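You operate a simulated robot arm through the tools that you are given. There is no shell and no other tool. Be economical: measure what you need, move in short steps, check, and stop when the job is done.

The job below is to be done with a simulated robot arm. You get a single attempt, and the scene is never put back.

## Task
Emboss the film on the pins to the yellow card's depth.
Fine: set the depth knob, slide the platen in, one stroke, pull the platen out.

The check looks at the end state, three seconds after you hand in, the way a careful person would. Anything else that was tipped, shoved, dropped, spilled or broken makes it a failure.

## Robot
A 7-joint arm with a two-finger parallel gripper, fixed in place. Base frame: the origin is at the foot of the arm, x ahead of it, y to its left, z up. Readings come in m, degrees, newtons and seconds.
Its first joint turns from -66.0 to 66.0 degrees. Payload 1.57 kg.
Tool frame: the origin (TCP) lies between the finger pads and is the grasp point; the fingertips stand 0.03 m ahead of it; z points along the fingers, y is the line along which they close. Largest opening 0.11 m; finger width 0.024, thickness 0.012; the body of the gripper, 0.048 by 0.112 m, starts 0.078 m behind the TCP.
Orientation is that of the tool frame in the base frame, as a unit quaternion [x, y, z, w]. With the fingers straight down and closing along the base's y, the tool's x points along the base's -x, its y along +y and its z along -z.

## Interface
- The arm moves only by the tool step_arm. Its argument "motion" is a list of rows, each an object of numbers (a shift or turn left out is 0, a gripper value left out holds the last): "x", "y", "z": the shift along the tool's x, y, z in m; "ax", "ay", "az": the turn, a rotation vector about the tool's x, y, z in degrees. In form: [{"x": .., "y": .., "z": .., "ax": .., "ay": .., "az": ..}, ...]. A call has 1 to 10 rows; each row shifts and turns the commanded pose from where the row before left it, along the tool's axes as they then stand. "gripper" is the opening, from 0 (shut) to 1 (fully open), set as the call begins (left out, the last holds). A row lasts 0.2 s, in which the tool goes at most 0.05 m and 8.6 degrees; a call with a longer step from one row to the next is refused whole, and so is a gripper value outside its range. A pose out of reach is approached as far as the arm can. The call stops where the force on the tool passes 40 N (or 10 N more than at its start, if that is more) or the arm is blocked; 0.2 s more then pass. Each finger travels about 0.108 m/s and halts on what it meets, pressing with about 30 N; the grip force reading is that of the motor and also rises with nothing between the fingers. The clock runs only during rows and for 0.2 s after the last one: add rows that do not move to give the fingers time. The reply holds the time, the measured pose of the TCP, the force on the tool along the base axes, the opening and the grip force, in the units named above and with some noise.
- Cameras (640 x 400 px; columns grow to the right, rows downward): "scene" is fixed at [0.1572, -0.388, 1.3938]; the picture's right is [0.83, -0.56, 0.00], its down [-0.36, -0.54, -0.76] and it looks along [0.42, 0.63, -0.65] (base axes); focal length 338 px, centre (320, 200). "wrist" rides on the gripper at [0.07, 0.016, -0.141] in the tool frame; the picture's right is [-0.23, 0.97, 0.00], its down [-0.86, -0.20, -0.48] and it looks along [-0.47, -0.11, 0.88] (tool axes); focal length 222 px, centre (320, 200). There is no depth. A picture from a camera that has moved, and an enlarged one, comes with that camera's place and axes in the base frame and with its lens.
- get_image(camera): a new picture of that camera. The clock stands still meanwhile.
- inspect(camera, box): a new picture of the part [left, top, right, bottom] of that camera's present view, enlarged. The clock stands still meanwhile.
- job_done(): hands the job in; it is judged then, once.

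Go step by step. Nothing tells you positions but the pictures and the camera data: compare them with the known pose of the tool, close in by small moves and look again before you grip or let go. The budget is 120 turns and 64 pictures, counting those below and the enlarged ones. Unless the task says otherwise, let go and move clear before handing in, and close with one line.

The tools are called after ">>>" as a command line: name --argument value ..., lists and objects as JSON in quotes. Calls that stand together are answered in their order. step_arm: Moves the arm, as the interface text tells. Its arguments: {"type":"object","properties":{"motion":{"type":"array"},"gripper":{"type":"number"}},"required":["motion"]} The other tools are called the same way: get_image (camera) takes a picture; inspect (camera, box) takes an enlarged picture of a part of a camera's view; job_done () hands the job in.

At the start:

```text
clock: 0.0
ee_pos: [0.359, -0.0542, 1.1467]
ee_rot: [-0.001, 1.0, 0.001, 0.0]
wrist_force: [-0.8, -0.1, 1.3]
grip_width: 0.1102
grip_force: 0.1
```

scene: 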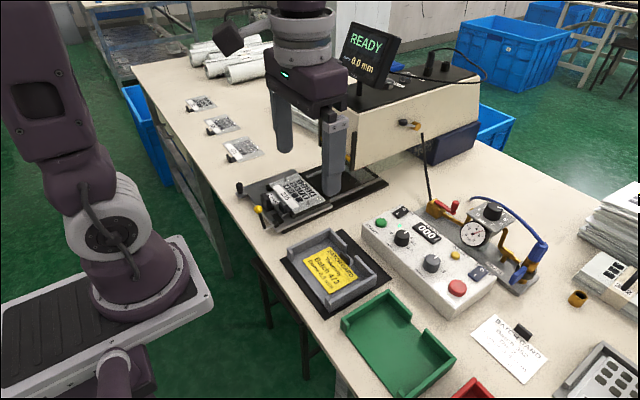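
wrist: 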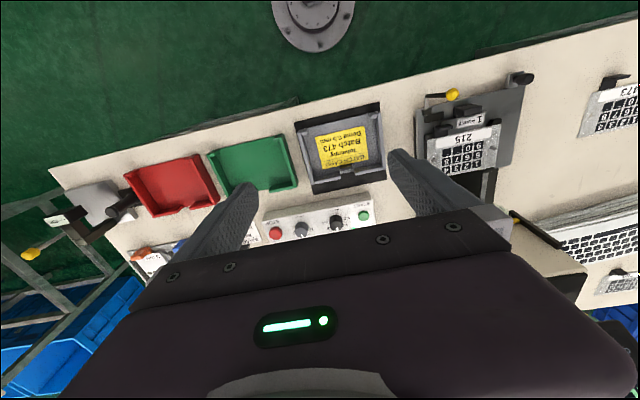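

I see a press with a screen reading "READY 6.0 mm", a yellow card in a tray, and a control box with knobs. I'll enlarge the key parts first.

>>> inspect --camera "scene" --box '[220, 140, 400, 252]'

>>> inspect --camera "scene" --box '[280, 220, 400, 295]'

>>> inspect --camera "scene" --box '[350, 180, 560, 311]'

>>> inspect --camera "scene" --box '[330, 10, 490, 110]'

```text
3.56 times, centred on (310, 196) of scene
camera zoom: at [0.1572, -0.388, 1.3938], right [0.83, -0.56, 0.0], down [-0.36, -0.54, -0.76], along [0.42, 0.63, -0.65], focal length 1202 px, centre (356, 214)
```

zoom: 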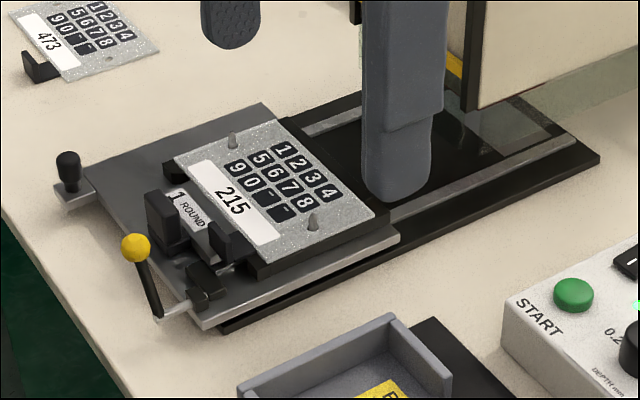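

```text
5.33 times, centred on (340, 258) of scene
camera zoom: at [0.1572, -0.388, 1.3938], right [0.83, -0.56, 0.0], down [-0.36, -0.54, -0.76], along [0.42, 0.63, -0.65], focal length 1802 px, centre (213, -107)
```

zoom: 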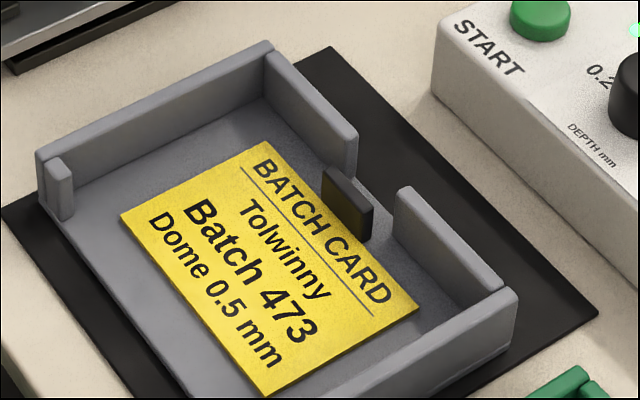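

```text
3.05 times, centred on (455, 246) of scene
camera zoom: at [0.1572, -0.388, 1.3938], right [0.83, -0.56, 0.0], down [-0.36, -0.54, -0.76], along [0.42, 0.63, -0.65], focal length 1030 px, centre (-91, 61)
```

zoom: 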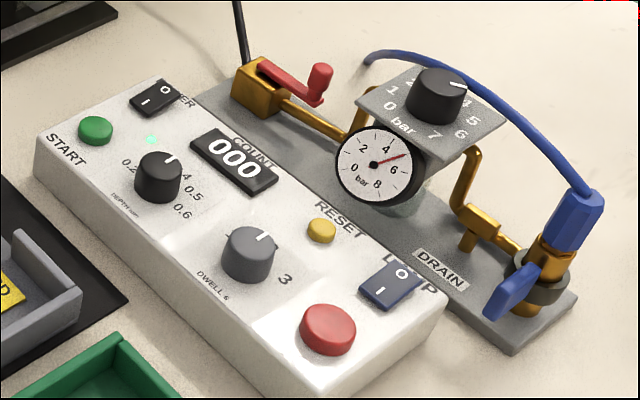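

```text
4.00 times, centred on (410, 60) of scene
camera zoom: at [0.1572, -0.388, 1.3938], right [0.83, -0.56, 0.0], down [-0.36, -0.54, -0.76], along [0.42, 0.63, -0.65], focal length 1352 px, centre (-40, 760)
```

zoom: 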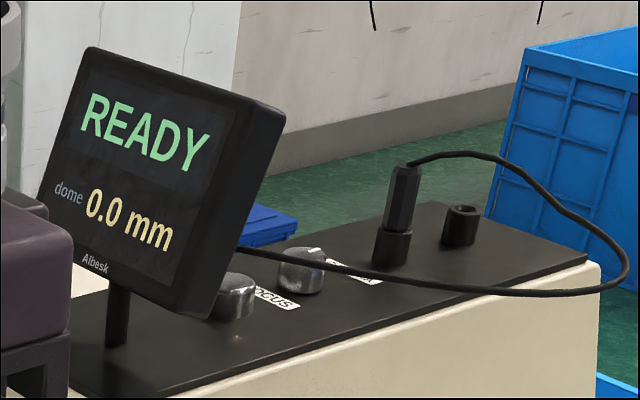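

The card reads Dome 0.5 mm, and the film on the pins sits on a platen at about x 0.4–0.6, y 0.25–0.48. The control box is near x 0.67, so I'll move the wrist camera over it to read the depth dial.

>>> step_arm --motion '[{"x": -0.032, "y": 0.014, "z": 0.033}, {"x": -0.032, "y": 0.014, "z": 0.033}, {"x": -0.032, "y": 0.014, "z": 0.033}, {"x": -0.032, "y": 0.014, "z": 0.033}, {"x": -0.032, "y": 0.014, "z": 0.033}, {"x": -0.032, "y": 0.014, "z": 0.033}]' --gripper 0.5

>>> get_image --camera "wrist"

>>> get_image --camera "scene"

```text
clock: 1.4
ee_pos: [0.5517, 0.0305, 0.948]
ee_rot: [0.0, 1.0, 0.0, 0.0]
wrist_force: [1.2, -0.3, 0.0]
grip_width: 0.0549
grip_force: 0.1
```

```text
57 pictures are left
camera wrist: at [0.4823, 0.0469, 1.0892], right [0.23, 0.97, 0.0], down [0.85, -0.2, 0.48], along [0.47, -0.11, -0.88], focal length 222 px, centre (320, 200)
```

wrist: 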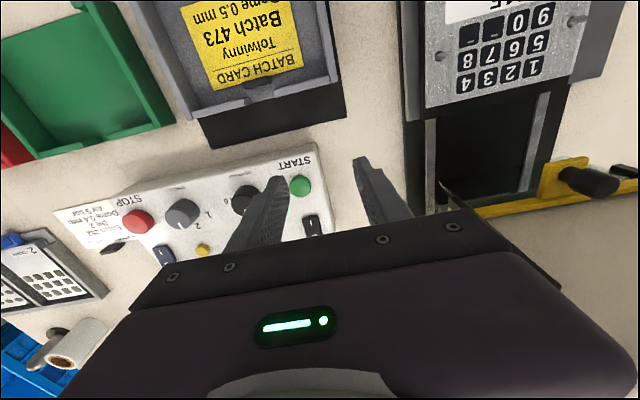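

```text
56 pictures are left
```

scene: 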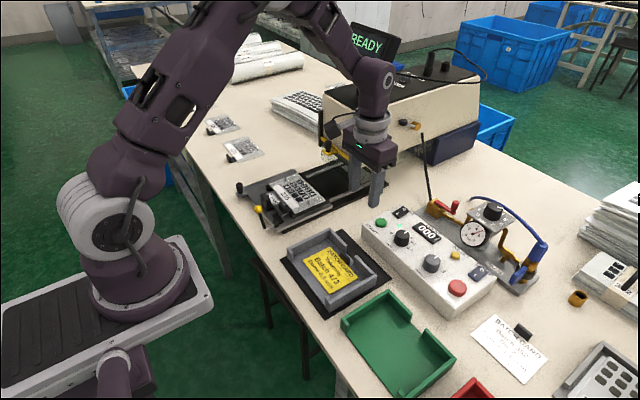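

Triangulating the START button and knob across the pictures puts the control panel top at z≈0.845, higher than expected, so the table there is near 0.80. Next I'll read the depth dial and the notes closely.

>>> inspect --camera "scene" --box '[376, 205, 440, 245]'

>>> inspect --camera "scene" --box '[465, 300, 561, 360]'

>>> inspect --camera "scene" --box '[220, 140, 380, 240]'

>>> inspect --camera "wrist" --box '[60, 140, 330, 260]'

```text
10.00 times, centred on (408, 225) of scene
camera zoom: at [0.1572, -0.388, 1.3938], right [0.83, -0.56, 0.0], down [-0.36, -0.54, -0.76], along [0.42, 0.63, -0.65], focal length 3379 px, centre (-560, -50)
```

zoom: 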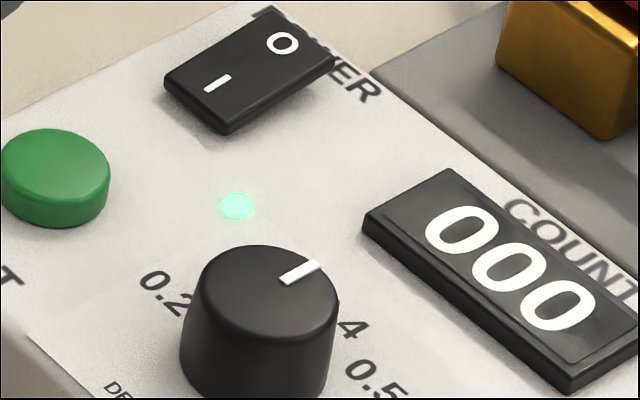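

```text
6.67 times, centred on (513, 330) of scene
camera zoom: at [0.1572, -0.388, 1.3938], right [0.83, -0.56, 0.0], down [-0.36, -0.54, -0.76], along [0.42, 0.63, -0.65], focal length 2253 px, centre (-967, -667)
```

zoom: 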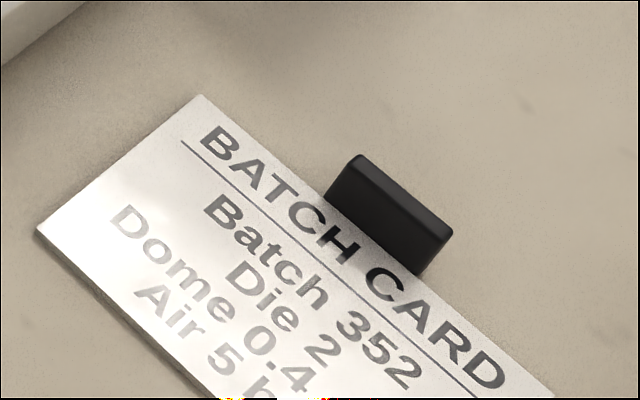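

```text
4.00 times, centred on (300, 190) of scene
camera zoom: at [0.1572, -0.388, 1.3938], right [0.83, -0.56, 0.0], down [-0.36, -0.54, -0.76], along [0.42, 0.63, -0.65], focal length 1352 px, centre (400, 240)
```

zoom: 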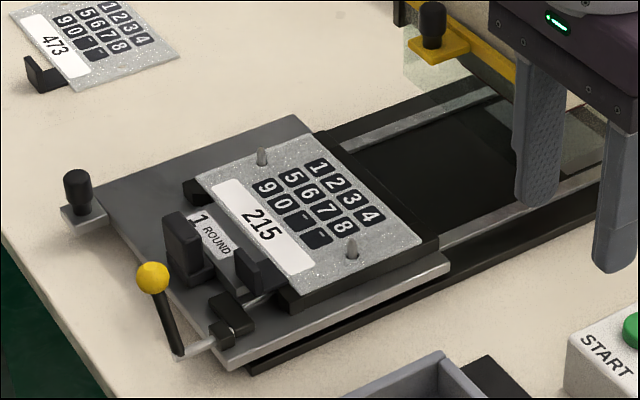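

```text
2.37 times, centred on (195, 200) of wrist
camera zoom: at [0.4823, 0.0469, 1.0892], right [0.23, 0.97, 0.0], down [0.85, -0.2, 0.48], along [0.47, -0.11, -0.88], focal length 526 px, centre (616, 200)
```

zoom: 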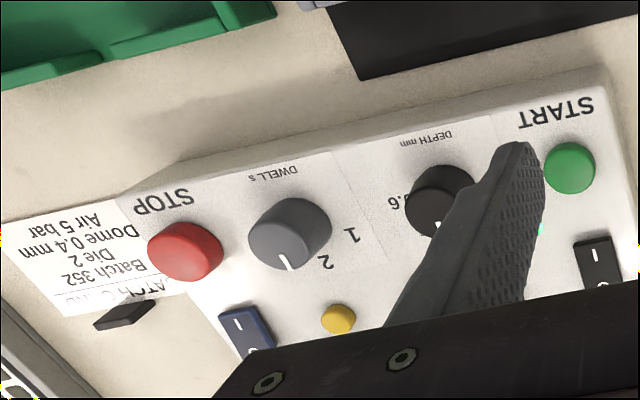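

The dial runs roughly 0.2 to 0.6 and its pointer is near 0.3–0.4. I'll shift so the fingers don't block it.

>>> step_arm --motion '[{"x": -0.025, "y": -0.015, "z": -0.016}, {"x": -0.025, "y": -0.015, "z": -0.016}]'

>>> get_image --camera "wrist"

>>> inspect --camera "wrist" --box '[190, 70, 350, 170]'

>>> inspect --camera "scene" --box '[300, 80, 420, 190]'

```text
clock: 2.0
ee_pos: [0.6012, -0.0, 0.98]
ee_rot: [0.0, 1.0, 0.0, 0.0]
wrist_force: [-0.6, -0.4, 1.1]
grip_width: 0.0551
grip_force: 0.0
```

```text
51 pictures are left
camera wrist: at [0.5315, 0.0166, 1.1223], right [0.23, 0.97, 0.0], down [0.85, -0.2, 0.48], along [0.47, -0.11, -0.88], focal length 222 px, centre (320, 200)
```

wrist: 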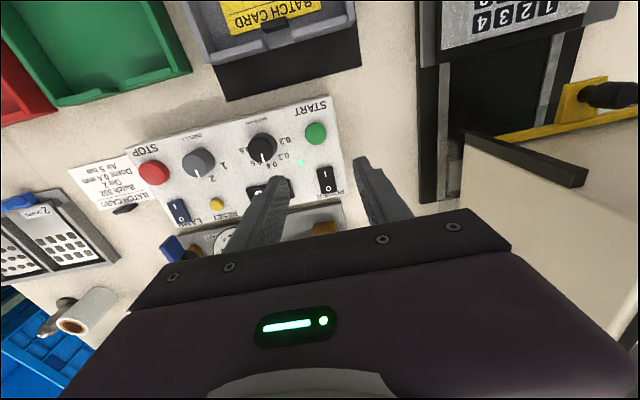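

```text
4.00 times, centred on (270, 120) of wrist
camera zoom: at [0.5315, 0.0166, 1.1223], right [0.23, 0.97, 0.0], down [0.85, -0.2, 0.48], along [0.47, -0.11, -0.88], focal length 888 px, centre (520, 520)
```

zoom: 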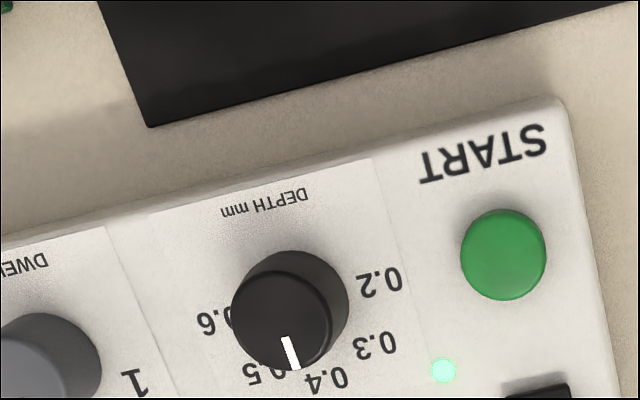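

```text
3.64 times, centred on (360, 135) of scene
camera zoom: at [0.1572, -0.3879, 1.3938], right [0.83, -0.56, 0.0], down [-0.36, -0.54, -0.76], along [0.42, 0.63, -0.65], focal length 1229 px, centre (174, 436)
```

zoom: 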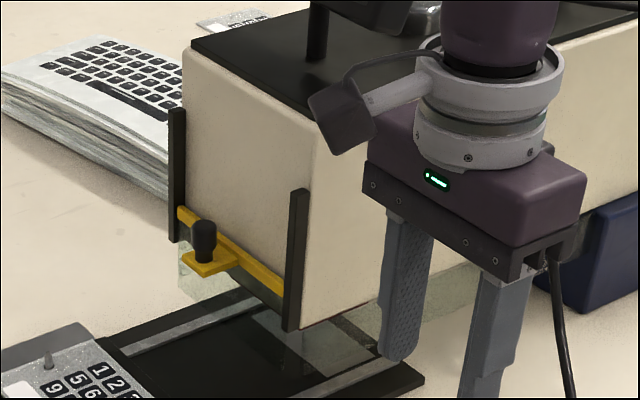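

The depth dial points at 0.4, with 0.5 one mark clockwise, about 37° seen from above. I take the knob axis to be near (0.583, -0.069), so I'll move above it, pre-rotated by -18°.

>>> step_arm --motion '[{"x": 0.008, "y": -0.034, "z": 0.02}, {"x": 0.009, "y": -0.034, "z": 0.02}, {"z": 0.01, "az": -8.5}, {"az": -8.5}]'

>>> get_image --camera "wrist"

>>> inspect --camera "scene" --box '[340, 150, 500, 250]'

```text
clock: 3.0
ee_pos: [0.5845, -0.0674, 0.9299]
ee_rot: [-0.149, 0.989, 0.0, 0.0]
wrist_force: [-0.4, 1.1, 0.9]
grip_width: 0.0551
grip_force: 0.1
```

```text
48 pictures are left
camera wrist: at [0.5126, -0.0724, 1.0723], right [-0.07, 1.0, 0.0], down [0.88, 0.06, 0.48], along [0.48, 0.03, -0.88], focal length 222 px, centre (320, 200)
```

wrist: 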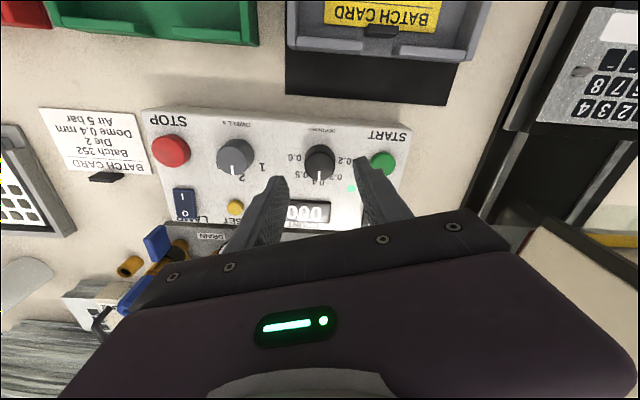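

```text
4.00 times, centred on (420, 200) of scene
camera zoom: at [0.1572, -0.388, 1.3938], right [0.83, -0.56, 0.0], down [-0.36, -0.54, -0.76], along [0.42, 0.63, -0.65], focal length 1352 px, centre (-80, 200)
```

zoom: 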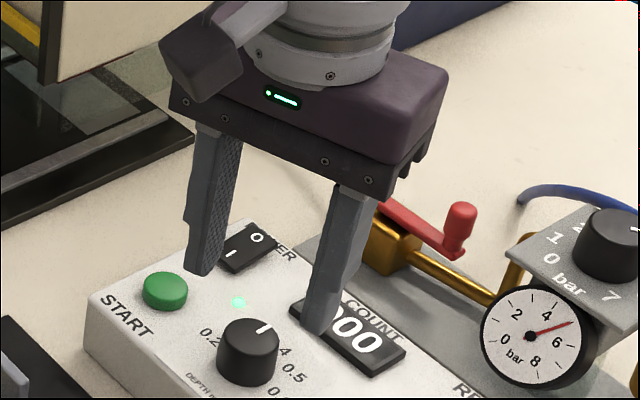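

The knob top reads about (0.581, -0.070, 0.861), so the fingers are lined up. I'll lower them around the knob.

>>> step_arm --motion '[{"x": 0.003, "y": -0.002, "z": 0.02}, {"z": 0.02}, {"z": 0.01}, {}]'

>>> inspect --camera "scene" --box '[340, 180, 468, 260]'

>>> inspect --camera "wrist" --box '[200, 100, 440, 250]'

```text
clock: 4.0
ee_pos: [0.5814, -0.0707, 0.881]
ee_rot: [-0.147, 0.989, 0.0, -0.001]
wrist_force: [-0.4, -0.4, 0.1]
grip_width: 0.0548
grip_force: 0.1
```

```text
5.00 times, centred on (404, 220) of scene
camera zoom: at [0.1572, -0.388, 1.3938], right [0.83, -0.56, 0.0], down [-0.36, -0.54, -0.76], along [0.42, 0.63, -0.65], focal length 1690 px, centre (-100, 100)
```

zoom: 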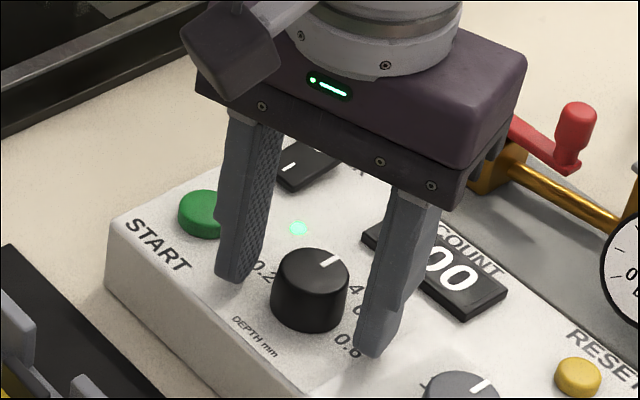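

```text
2.67 times, centred on (320, 175) of wrist
camera zoom: at [0.5097, -0.0748, 1.0225], right [-0.07, 1.0, 0.0], down [0.88, 0.06, 0.48], along [0.48, 0.03, -0.88], focal length 592 px, centre (320, 267)
```

zoom: 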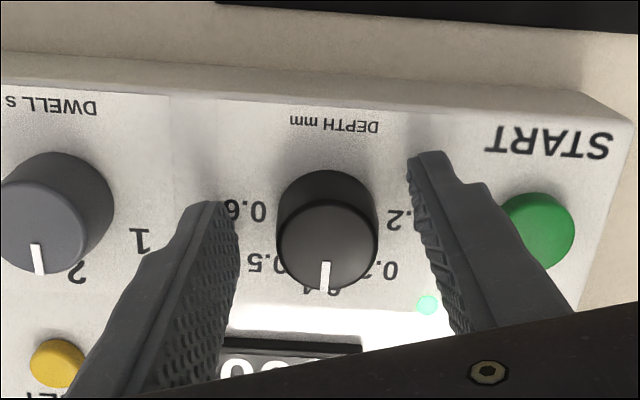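

The knob is centred between the fingers. I'll lower slightly more, then close.

>>> step_arm --motion '[{"z": 0.004}, {}]'

>>> step_arm --motion '[{}, {}, {}]' --gripper 0.22

```text
clock: 4.6
ee_pos: [0.5817, -0.0697, 0.8778]
ee_rot: [-0.148, 0.989, 0.0, 0.001]
wrist_force: [0.1, -0.6, -0.2]
grip_width: 0.0552
grip_force: 0.0
```

```text
clock: 5.4
ee_pos: [0.5817, -0.07, 0.8772]
ee_rot: [-0.148, 0.989, 0.001, 0.0]
wrist_force: [-4.0, 9.1, 1.3]
grip_width: 0.0317
grip_force: 40.5
```

The knob is gripped at 0.032 m wide. Next I turn it clockwise by about 37°.

>>> step_arm --motion '[{"y": 0.001}, {"az": 7.5}, {"az": 7.5}, {"az": 7.5}, {"az": 7.5}, {"az": 7.5}, {}]'

>>> inspect --camera "scene" --box '[340, 180, 468, 260]'

>>> inspect --camera "wrist" --box '[200, 100, 440, 250]'

```text
clock: 7.0
ee_pos: [0.5811, -0.0662, 0.8754]
ee_rot: [0.178, 0.984, 0.001, 0.0]
wrist_force: [-6.9, 34.1, 11.7]
grip_width: 0.0312
grip_force: 40.2
```

```text
5.00 times, centred on (404, 220) of scene
camera zoom: at [0.1569, -0.3871, 1.3941], right [0.83, -0.56, 0.0], down [-0.36, -0.54, -0.76], along [0.42, 0.63, -0.65], focal length 1690 px, centre (-100, 100)
```

zoom: 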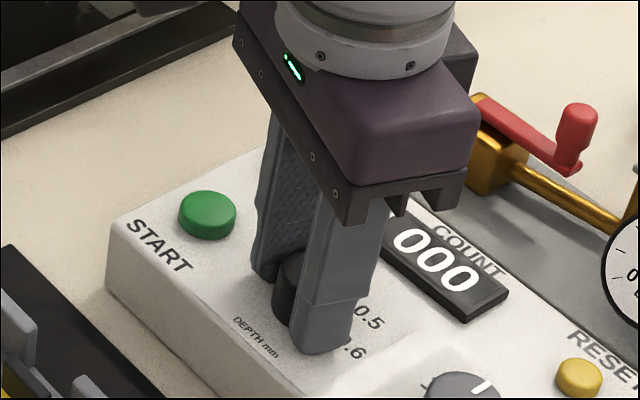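

```text
2.67 times, centred on (320, 175) of wrist
camera zoom: at [0.5218, -0.0266, 1.0189], right [0.55, 0.83, 0.0], down [0.73, -0.49, 0.48], along [0.4, -0.26, -0.88], focal length 592 px, centre (320, 267)
```

zoom: 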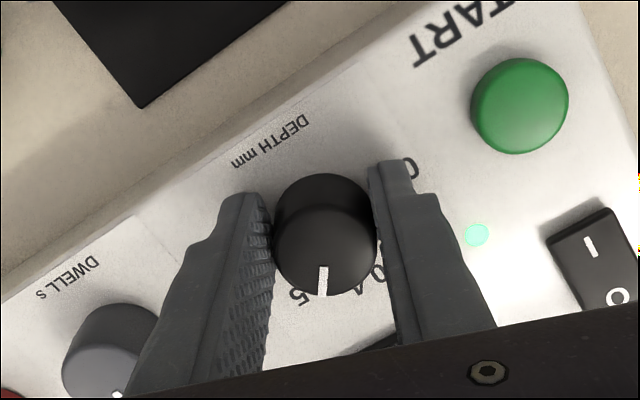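

The knob turned with the fingers. I'll let go and lift to check the pointer.

>>> step_arm --motion '[{}, {}]' --gripper 0.5

>>> step_arm --motion '[{"z": -0.02}, {"z": -0.03}, {"z": -0.03, "az": -8.5}, {"az": -8.5, "x": -0.02}, {"x": -0.02}]'

>>> inspect --camera "wrist" --box '[240, 70, 400, 170]'

>>> inspect --camera "scene" --box '[376, 205, 440, 245]'

```text
clock: 7.6
ee_pos: [0.582, -0.0697, 0.8777]
ee_rot: [0.179, 0.984, -0.001, -0.001]
wrist_force: [0.0, -0.2, 0.2]
grip_width: 0.0552
grip_force: 0.0
```

```text
clock: 8.8
ee_pos: [0.6199, -0.0761, 0.9565]
ee_rot: [0.03, 1.0, 0.0, 0.001]
wrist_force: [-0.1, -0.1, -0.1]
grip_width: 0.0552
grip_force: 0.1
```

```text
4.00 times, centred on (320, 120) of wrist
camera zoom: at [0.5523, -0.0539, 1.0989], right [0.29, 0.96, 0.0], down [0.84, -0.25, 0.48], along [0.46, -0.14, -0.88], focal length 888 px, centre (320, 520)
```

zoom: 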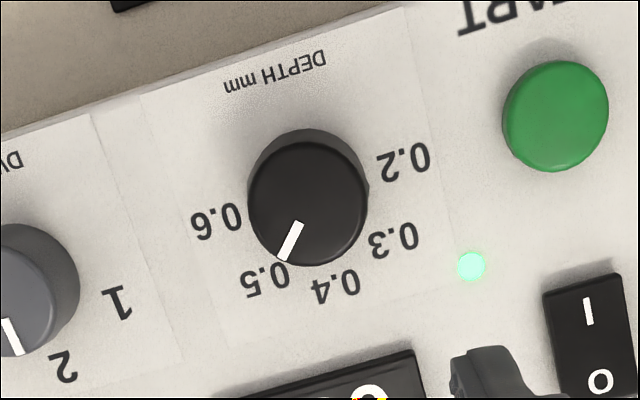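

```text
10.00 times, centred on (408, 225) of scene
camera zoom: at [0.1572, -0.388, 1.3938], right [0.83, -0.56, 0.0], down [-0.36, -0.54, -0.76], along [0.42, 0.63, -0.65], focal length 3379 px, centre (-560, -50)
```

zoom: 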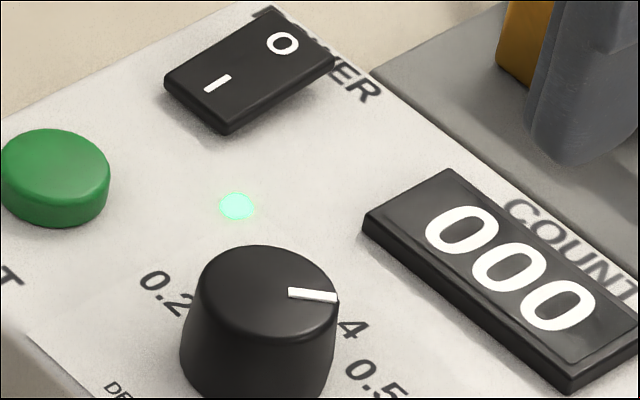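

The pointer is near 0.5. I'll zoom in to measure exactly how far it sits from the mark.

>>> inspect --camera "wrist" --box '[280, 90, 360, 140]'

>>> inspect --camera "scene" --box '[340, 20, 404, 80]'

```text
8.00 times, centred on (320, 115) of wrist
camera zoom: at [0.5523, -0.0539, 1.0989], right [0.29, 0.96, 0.0], down [0.84, -0.25, 0.48], along [0.46, -0.14, -0.88], focal length 1777 px, centre (320, 880)
```

zoom: 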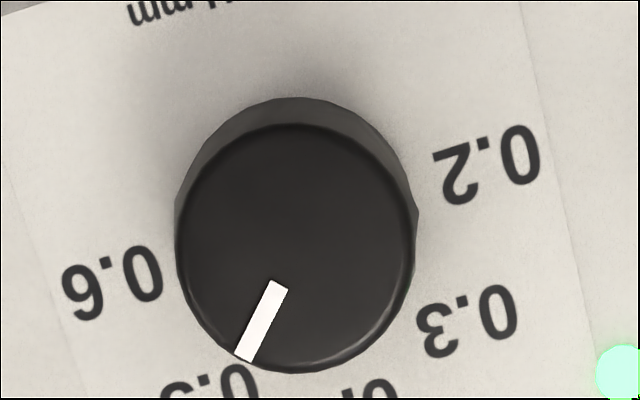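

```text
6.67 times, centred on (372, 50) of scene
camera zoom: at [0.1572, -0.388, 1.3938], right [0.83, -0.56, 0.0], down [-0.36, -0.54, -0.76], along [0.42, 0.63, -0.65], focal length 2253 px, centre (-27, 1200)
```

zoom: 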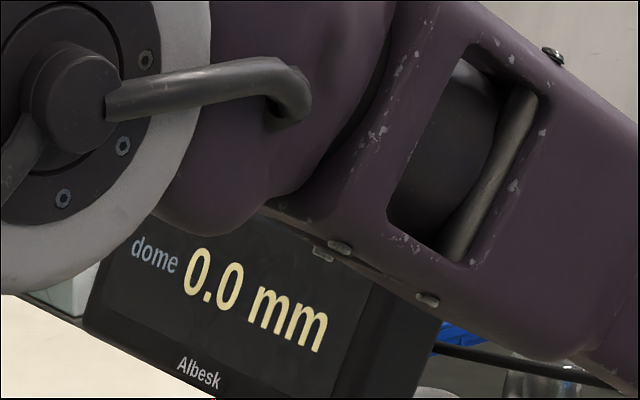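

The marks are about 45° apart and the pointer sits at roughly -41.5°, just short of 0.5. I'll re-grip and add about 4°.

>>> step_arm --motion '[{"x": 0.0383, "y": 0.0043}, {"az": -8.5}, {"az": -8.5}, {"z": 0.03}, {"z": 0.03}, {"z": 0.018}, {}]' --gripper 0.46

>>> step_arm --motion '[{}, {}, {}]' --gripper 0.22

>>> step_arm --motion '[{"az": 4.2}, {}, {}]'

>>> step_arm --motion '[{}, {}]' --gripper 0.46

>>> step_arm --motion '[{"z": -0.02}, {"z": -0.03}, {"z": -0.03, "az": 7.5}, {"az": 7.5, "x": -0.02}, {"x": -0.02}]'

>>> inspect --camera "wrist" --box '[256, 80, 384, 160]'

```text
clock: 10.4
ee_pos: [0.5843, -0.0686, 0.8784]
ee_rot: [-0.117, 0.993, 0.0, 0.0]
wrist_force: [-0.2, -1.3, 0.5]
grip_width: 0.0506
grip_force: 0.0
```

```text
clock: 11.2
ee_pos: [0.5827, -0.0696, 0.8774]
ee_rot: [-0.118, 0.993, -0.001, 0.0]
wrist_force: [1.2, -2.0, -3.9]
grip_width: 0.0311
grip_force: 40.1
```

```text
clock: 12.0
ee_pos: [0.5827, -0.0692, 0.8782]
ee_rot: [-0.081, 0.997, 0.0, 0.0]
wrist_force: [1.5, -3.4, -10.6]
grip_width: 0.0313
grip_force: 40.5
```

```text
clock: 12.6
ee_pos: [0.5832, -0.0682, 0.8795]
ee_rot: [-0.082, 0.997, -0.001, 0.0]
wrist_force: [-0.1, -0.5, -0.3]
grip_width: 0.0508
grip_force: 0.0
```

```text
clock: 13.8
ee_pos: [0.6225, -0.07, 0.9585]
ee_rot: [0.05, 0.999, -0.001, 0.0]
wrist_force: [-0.1, 0.1, -0.3]
grip_width: 0.0507
grip_force: 0.1
```

```text
5.00 times, centred on (320, 120) of wrist
camera zoom: at [0.5549, -0.0463, 1.1011], right [0.32, 0.95, 0.0], down [0.83, -0.28, 0.48], along [0.45, -0.16, -0.88], focal length 1111 px, centre (320, 600)
```

zoom: 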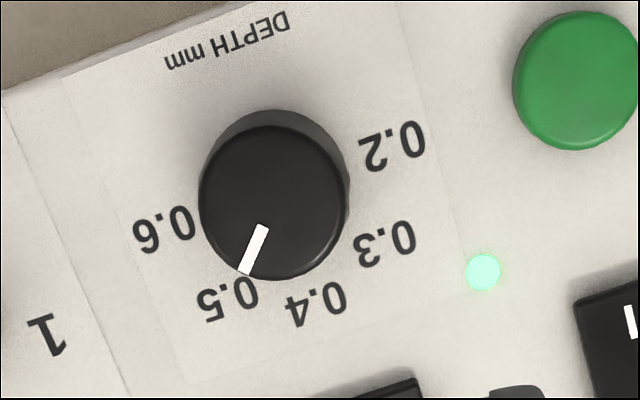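

The pointer springs back to the same angle when released, so the knob is detented and has settled on 0.5. Next I go look at the platen and guard up close.

>>> step_arm --motion '[{"az": -5.7, "z": -0.02}, {"x": 0.048, "z": -0.01}, {"x": 0.048, "z": -0.01}, {"x": 0.048}, {"x": 0.046}, {"y": 0.049}, {"y": 0.049}, {"y": 0.049}, {"y": 0.049}, {"y": 0.049}]'

>>> get_image --camera "wrist"

>>> get_image --camera "scene"

```text
clock: 16.0
ee_pos: [0.4332, 0.1773, 0.9977]
ee_rot: [0.001, 1.0, 0.0, 0.0]
wrist_force: [0.0, 0.2, 0.1]
grip_width: 0.0506
grip_force: 0.0
```

```text
37 pictures are left
camera wrist: at [0.3633, 0.194, 1.1397], right [0.23, 0.97, 0.0], down [0.85, -0.2, 0.48], along [0.47, -0.11, -0.88], focal length 222 px, centre (320, 200)
```

wrist: 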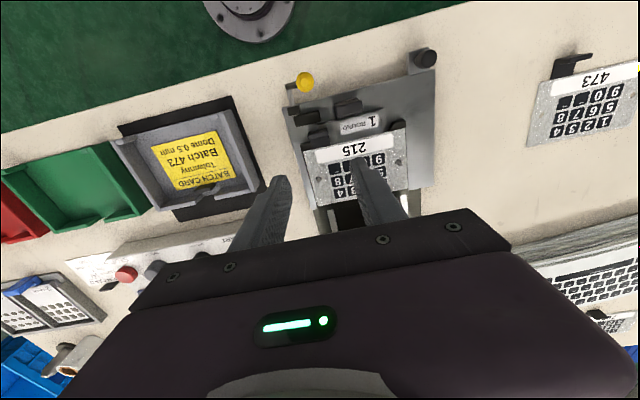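

```text
36 pictures are left
```

scene: 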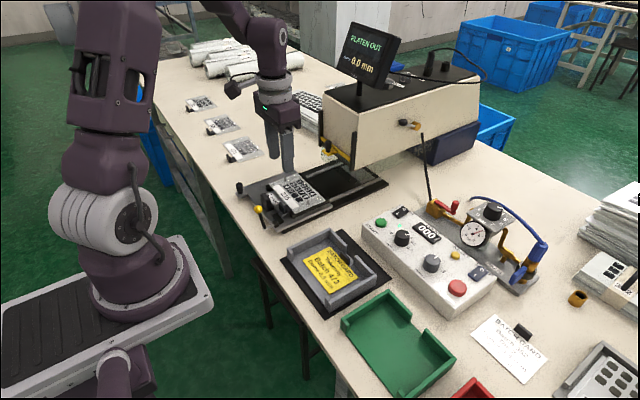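

The screen now says PLATEN OUT. The yellow ball is at about (0.364, 0.18, 0.857) and the black knob at about (0.373, 0.33, 0.82), so I'll zoom in on both and on the guard.

>>> inspect --camera "wrist" --box '[270, 40, 460, 160]'

>>> inspect --camera "scene" --box '[290, 80, 418, 200]'

>>> inspect --camera "scene" --box '[226, 165, 322, 240]'

```text
3.33 times, centred on (365, 100) of wrist
camera zoom: at [0.3633, 0.194, 1.1397], right [0.23, 0.97, 0.0], down [0.85, -0.2, 0.48], along [0.47, -0.11, -0.88], focal length 740 px, centre (170, 533)
```

zoom: 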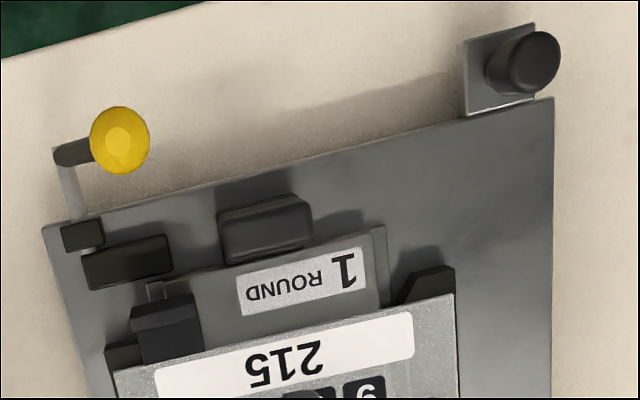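

```text
3.33 times, centred on (354, 140) of scene
camera zoom: at [0.1572, -0.388, 1.3938], right [0.83, -0.56, 0.0], down [-0.36, -0.54, -0.76], along [0.42, 0.63, -0.65], focal length 1126 px, centre (207, 400)
```

zoom: 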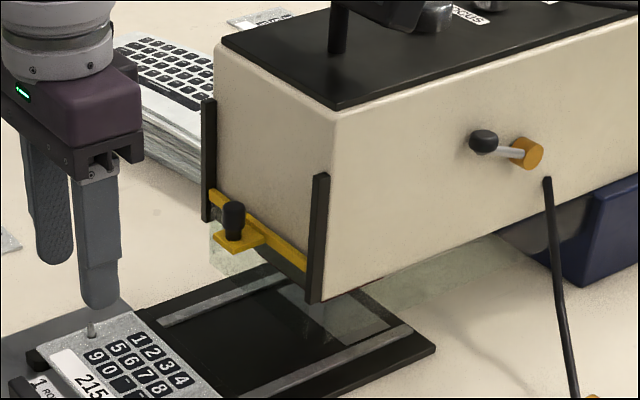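

```text
5.33 times, centred on (274, 202) of scene
camera zoom: at [0.1572, -0.388, 1.3938], right [0.83, -0.56, 0.0], down [-0.36, -0.54, -0.76], along [0.42, 0.63, -0.65], focal length 1802 px, centre (565, 187)
```

zoom: 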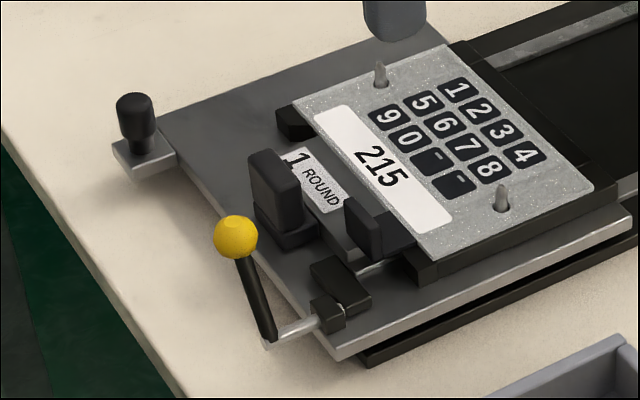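

The black knob on the corner tab looks like the platen handle, and the yellow ball works a die latch that I should leave alone. I'll check the clear guard at the press mouth for clearance.

>>> inspect --camera "scene" --box '[305, 125, 385, 180]'

>>> inspect --camera "scene" --box '[335, 20, 410, 90]'

```text
7.27 times, centred on (345, 152) of scene
camera zoom: at [0.1572, -0.388, 1.3938], right [0.83, -0.56, 0.0], down [-0.36, -0.54, -0.76], along [0.42, 0.63, -0.65], focal length 2458 px, centre (138, 546)
```

zoom: 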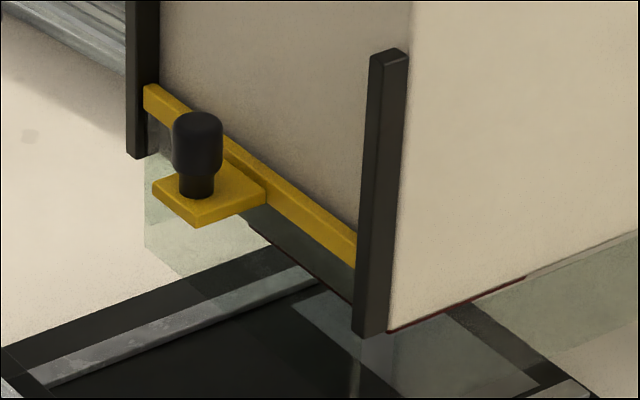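

```text
5.71 times, centred on (372, 55) of scene
camera zoom: at [0.1572, -0.388, 1.3938], right [0.83, -0.56, 0.0], down [-0.36, -0.54, -0.76], along [0.42, 0.63, -0.65], focal length 1931 px, centre (20, 1029)
```

zoom: 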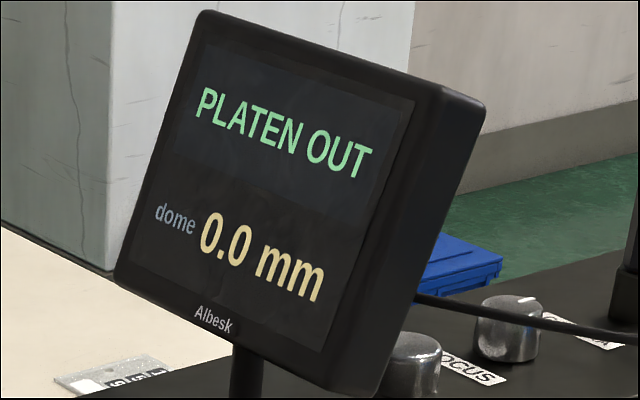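

The clear pane hangs to about z 0.835, close to the height of the film and pins, so I need a lower view to judge the gap. I'll back off in y and tilt the camera up to look under it.

>>> step_arm --motion '[{"y": -0.045}, {"y": -0.045}, {"y": -0.045}, {"y": -0.04}, {"ay": -8.5}, {"ay": -8.5}, {"ay": -8.5}, {"ay": -8.5}, {"ay": -8.5}]'

>>> get_image --camera "wrist"

```text
clock: 18.0
ee_pos: [0.433, 0.0015, 0.9971]
ee_rot: [0.0, 0.96, 0.001, 0.281]
wrist_force: [0.6, 0.4, -0.5]
grip_width: 0.0506
grip_force: 0.2
out of reach, approached as far as the arm can: row 9
```

```text
30 pictures are left
camera wrist: at [0.2983, 0.0175, 1.0789], right [0.19, 0.97, 0.12], down [0.46, -0.2, 0.86], along [0.87, -0.1, -0.49], focal length 222 px, centre (320, 200)
```

wrist: 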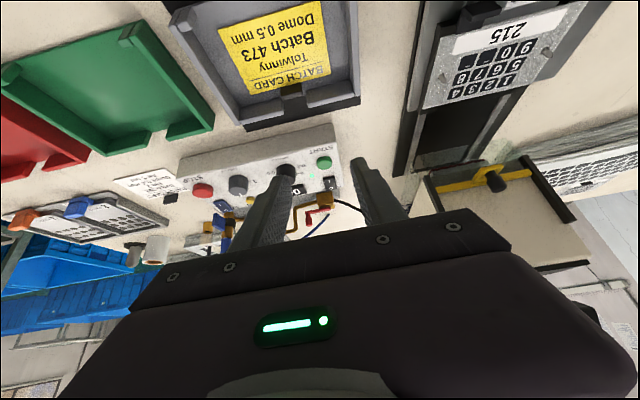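

The guard and mouth are visible on the right, upside down in this view, so I'll enlarge them.

>>> inspect --camera "wrist" --box '[400, 100, 590, 220]'

```text
3.33 times, centred on (495, 160) of wrist
camera zoom: at [0.2983, 0.0175, 1.0789], right [0.19, 0.97, 0.12], down [0.46, -0.2, 0.86], along [0.87, -0.1, -0.49], focal length 740 px, centre (-263, 333)
```

zoom: 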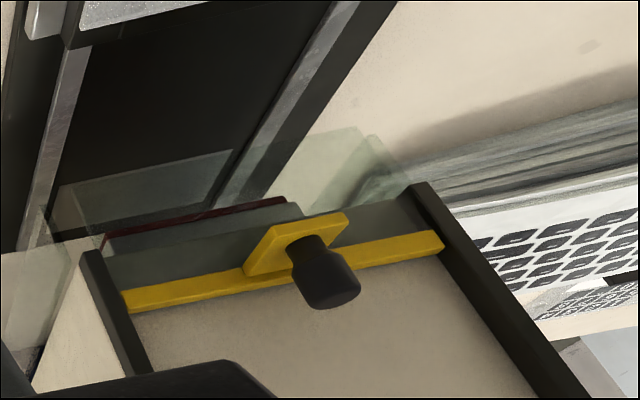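

The pane bottom is at z≈0.857 while the film and pins reach about 0.83, so the platen passes under the closed guard. I'll straighten the tool and go to the black platen knob.

>>> step_arm --motion '[{"ay": 8.2}, {"ay": 8.2}, {"ay": 8.2}, {"ay": 8.2}, {}]'

```text
clock: 19.2
ee_pos: [0.4324, -0.0008, 0.999]
ee_rot: [-0.002, 1.0, 0.001, -0.002]
wrist_force: [-0.1, 0.1, -1.1]
grip_width: 0.0507
grip_force: 0.2
```

Upright again. Next I move above the black knob.

>>> step_arm --motion '[{"y": 0.047}, {"y": 0.047}, {"y": 0.047}, {"y": 0.047}, {"y": 0.047}, {"y": 0.047}, {"y": 0.047}, {"x": 0.03, "z": 0.03}, {"x": 0.03, "z": 0.03}]'

>>> get_image --camera "wrist"

>>> inspect --camera "scene" --box '[210, 120, 338, 240]'

```text
clock: 21.2
ee_pos: [0.3712, 0.3305, 0.9402]
ee_rot: [-0.002, 1.0, 0.002, -0.001]
wrist_force: [-0.1, 0.6, 0.1]
grip_width: 0.0506
grip_force: 0.1
```

```text
28 pictures are left
camera wrist: at [0.3018, 0.3464, 1.0819], right [0.22, 0.97, 0.0], down [0.86, -0.2, 0.47], along [0.46, -0.1, -0.88], focal length 222 px, centre (320, 200)
```

wrist: 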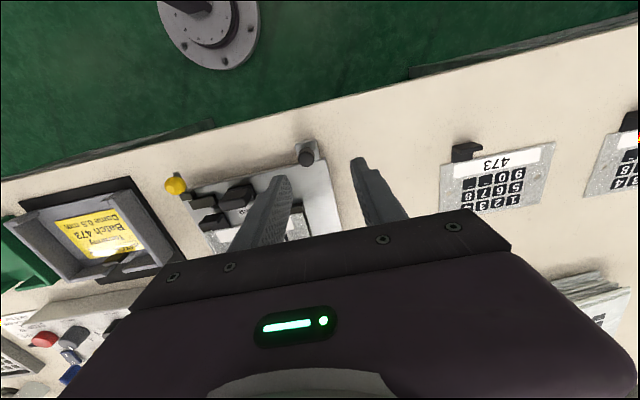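

```text
3.33 times, centred on (274, 180) of scene
camera zoom: at [0.1572, -0.388, 1.3938], right [0.83, -0.56, 0.0], down [-0.36, -0.54, -0.76], along [0.42, 0.63, -0.65], focal length 1126 px, centre (473, 267)
```

zoom: 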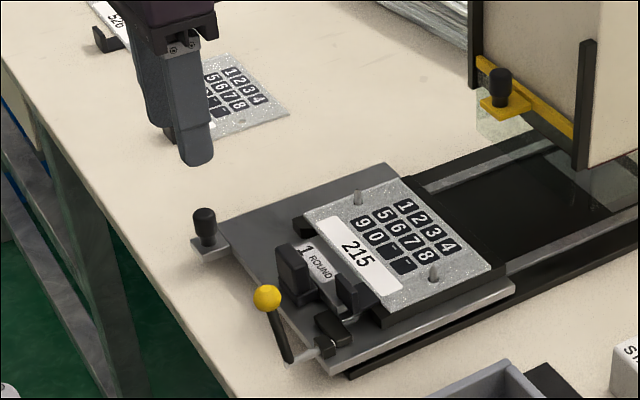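

The knob top is at about (0.371, 0.3165, 0.847). I'll shift over and lower around it.

>>> step_arm --motion '[{"y": -0.014}, {"z": 0.035}, {"z": 0.03}, {"z": 0.018}, {}]'

>>> inspect --camera "wrist" --box '[220, 100, 420, 225]'

>>> inspect --camera "scene" --box '[210, 150, 306, 225]'

```text
clock: 22.4
ee_pos: [0.3707, 0.3163, 0.8562]
ee_rot: [-0.001, 1.0, 0.002, -0.002]
wrist_force: [0.5, 0.4, -1.4]
grip_width: 0.0505
grip_force: 0.1
```

```text
3.20 times, centred on (320, 162) of wrist
camera zoom: at [0.3013, 0.3326, 0.9984], right [0.22, 0.97, 0.0], down [0.86, -0.2, 0.47], along [0.46, -0.1, -0.88], focal length 711 px, centre (320, 320)
```

zoom: 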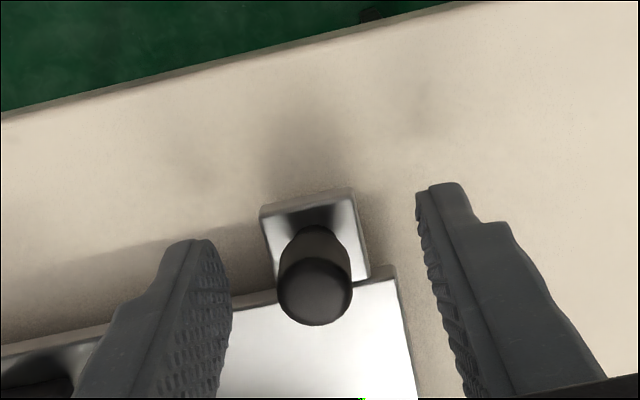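

```text
5.33 times, centred on (258, 188) of scene
camera zoom: at [0.1572, -0.388, 1.3938], right [0.83, -0.56, 0.0], down [-0.36, -0.54, -0.76], along [0.42, 0.63, -0.65], focal length 1802 px, centre (651, 267)
```

zoom: 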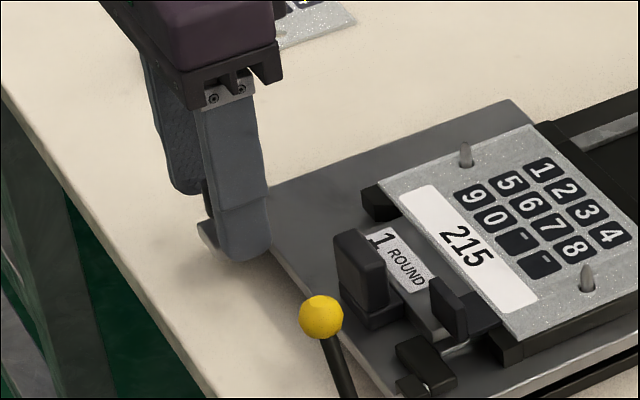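

The knob is between the fingers, so I'll grip it.

>>> step_arm --motion '[{"x": -0.002, "z": 0.001}, {}, {}, {}]' --gripper 0.1

>>> step_arm --motion '[{"x": -0.015}, {"x": -0.015}, {}]'

>>> inspect --camera "scene" --box '[210, 120, 370, 240]'

```text
clock: 23.4
ee_pos: [0.3721, 0.3144, 0.8556]
ee_rot: [-0.001, 1.0, 0.001, -0.003]
wrist_force: [-2.8, -15.5, 8.8]
grip_width: 0.0172
grip_force: 32.4
```

```text
clock: 24.2
ee_pos: [0.4028, 0.3154, 0.855]
ee_rot: [-0.002, 1.0, 0.001, -0.002]
wrist_force: [-1.4, -18.4, -3.2]
grip_width: 0.0178
grip_force: 32.0
```

```text
3.33 times, centred on (290, 180) of scene
camera zoom: at [0.1572, -0.3884, 1.3937], right [0.83, -0.56, 0.0], down [-0.36, -0.54, -0.76], along [0.42, 0.63, -0.65], focal length 1126 px, centre (420, 267)
```

zoom: 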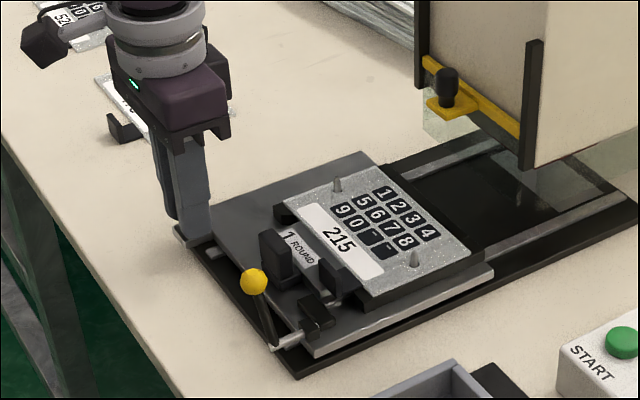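

The platen slides with the knob. I'll continue in, easing the side load, and check as the film nears the guard.

>>> step_arm --motion '[{"x": -0.015, "y": -0.002}, {"x": -0.015}, {"x": -0.015}, {}]'

>>> inspect --camera "scene" --box '[240, 120, 400, 240]'

```text
clock: 25.2
ee_pos: [0.4496, 0.3152, 0.8556]
ee_rot: [-0.003, 1.0, 0.003, -0.002]
wrist_force: [-0.3, -2.1, -6.3]
grip_width: 0.0176
grip_force: 31.8
```

```text
3.33 times, centred on (320, 180) of scene
camera zoom: at [0.1573, -0.3879, 1.3938], right [0.83, -0.56, 0.0], down [-0.36, -0.54, -0.76], along [0.42, 0.63, -0.65], focal length 1126 px, centre (320, 267)
```

zoom: 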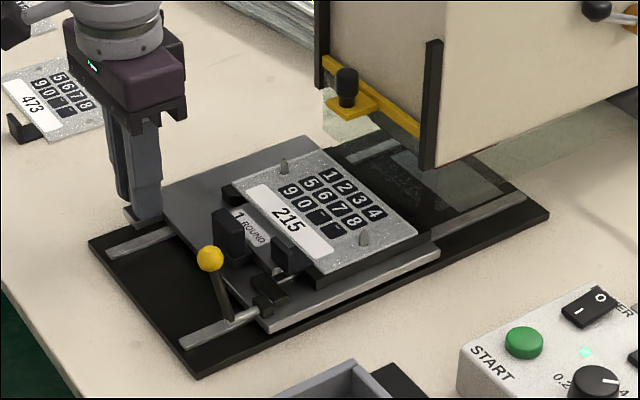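

Film's leading edge is near the guard plane. I'll go on in small steps while watching the force.

>>> step_arm --motion '[{"x": -0.008}, {"x": -0.008}, {"x": -0.008}, {"x": -0.008}, {}]'

>>> inspect --camera "scene" --box '[270, 120, 400, 220]'

```text
clock: 26.4
ee_pos: [0.48, 0.3144, 0.854]
ee_rot: [-0.002, 1.0, 0.001, -0.001]
wrist_force: [-1.0, 3.3, 7.8]
grip_width: 0.0175
grip_force: 32.3
```

```text
4.00 times, centred on (335, 170) of scene
camera zoom: at [0.1571, -0.388, 1.3939], right [0.83, -0.56, 0.0], down [-0.36, -0.54, -0.76], along [0.42, 0.63, -0.65], focal length 1352 px, centre (260, 320)
```

zoom: 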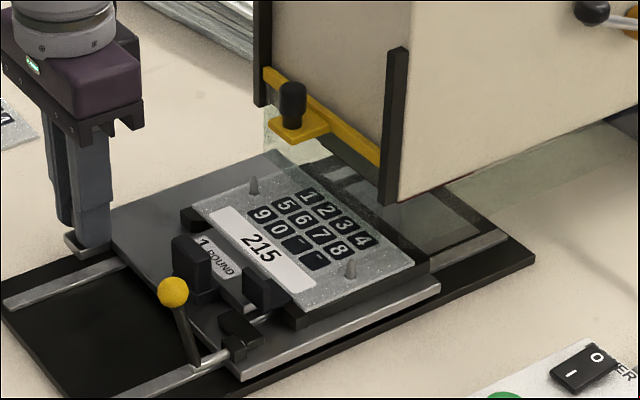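

The film edge has passed under the pane with no force, and the pins are next. Continuing slowly.

>>> step_arm --motion '[{"x": -0.006}, {"x": -0.006}, {"x": -0.006}, {"x": -0.006}, {"x": -0.006}, {"x": -0.006}, {}]'

>>> get_image --camera "scene"

```text
clock: 28.0
ee_pos: [0.515, 0.3139, 0.8568]
ee_rot: [-0.002, 1.0, 0.001, -0.003]
wrist_force: [-2.7, 10.9, 8.7]
grip_width: 0.0173
grip_force: 31.8
```

```text
21 pictures are left
```

scene: 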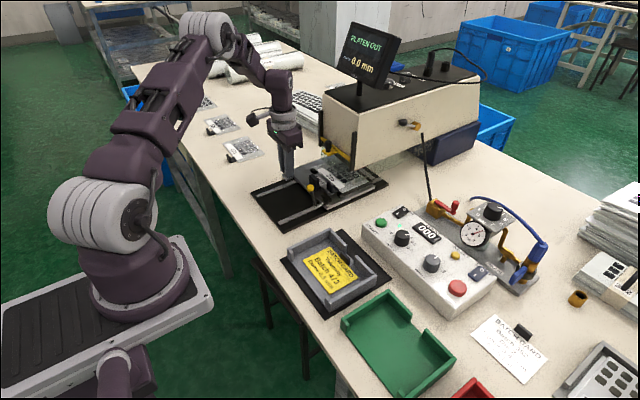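

Still moving freely, and the screen still says PLATEN OUT. Continuing toward the end stop.

>>> step_arm --motion '[{"x": -0.006, "y": 0.001}, {"x": -0.006}, {"x": -0.006}, {"x": -0.006}, {}]'

>>> inspect --camera "scene" --box '[260, 15, 420, 215]'

```text
clock: 29.2
ee_pos: [0.5387, 0.3152, 0.8563]
ee_rot: [-0.001, 1.0, 0.001, -0.002]
wrist_force: [-0.5, -0.2, 11.8]
grip_width: 0.0174
grip_force: 33.3
```

```text
2.00 times, centred on (340, 115) of scene
camera zoom: at [0.157, -0.3881, 1.3938], right [0.83, -0.56, 0.0], down [-0.36, -0.54, -0.76], along [0.42, 0.63, -0.65], focal length 676 px, centre (280, 370)
```

zoom: 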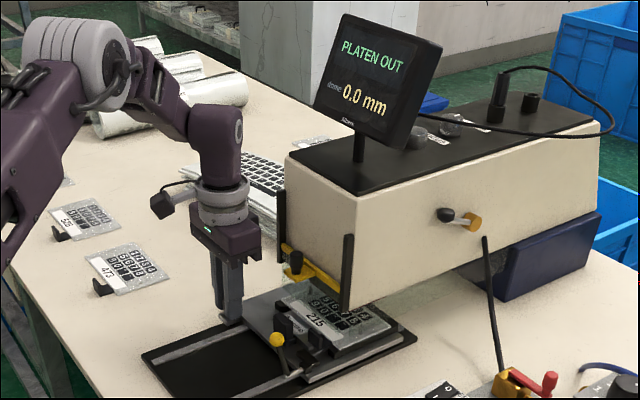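

Nearly at the end of the rails. A few more small steps.

>>> step_arm --motion '[{"x": -0.005}, {"x": -0.005}, {"x": -0.004}, {}]'

>>> inspect --camera "scene" --box '[290, 20, 420, 215]'

```text
clock: 30.2
ee_pos: [0.5514, 0.3153, 0.8554]
ee_rot: [-0.002, 1.0, 0.001, -0.004]
wrist_force: [-21.2, -7.7, 25.6]
grip_width: 0.0178
grip_force: 32.6
```

```text
2.05 times, centred on (355, 118) of scene
camera zoom: at [0.1563, -0.3884, 1.3938], right [0.83, -0.56, 0.0], down [-0.36, -0.54, -0.76], along [0.42, 0.63, -0.65], focal length 693 px, centre (248, 369)
```

zoom: 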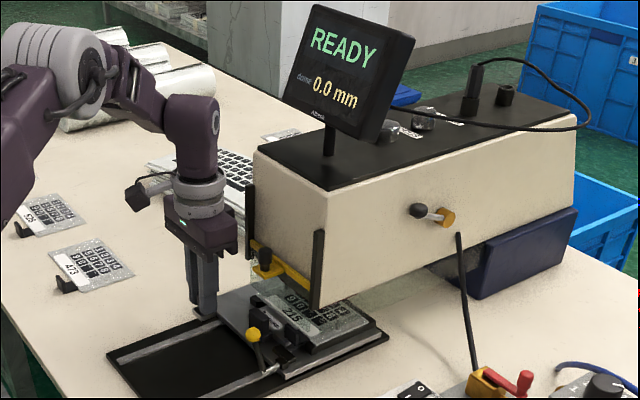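

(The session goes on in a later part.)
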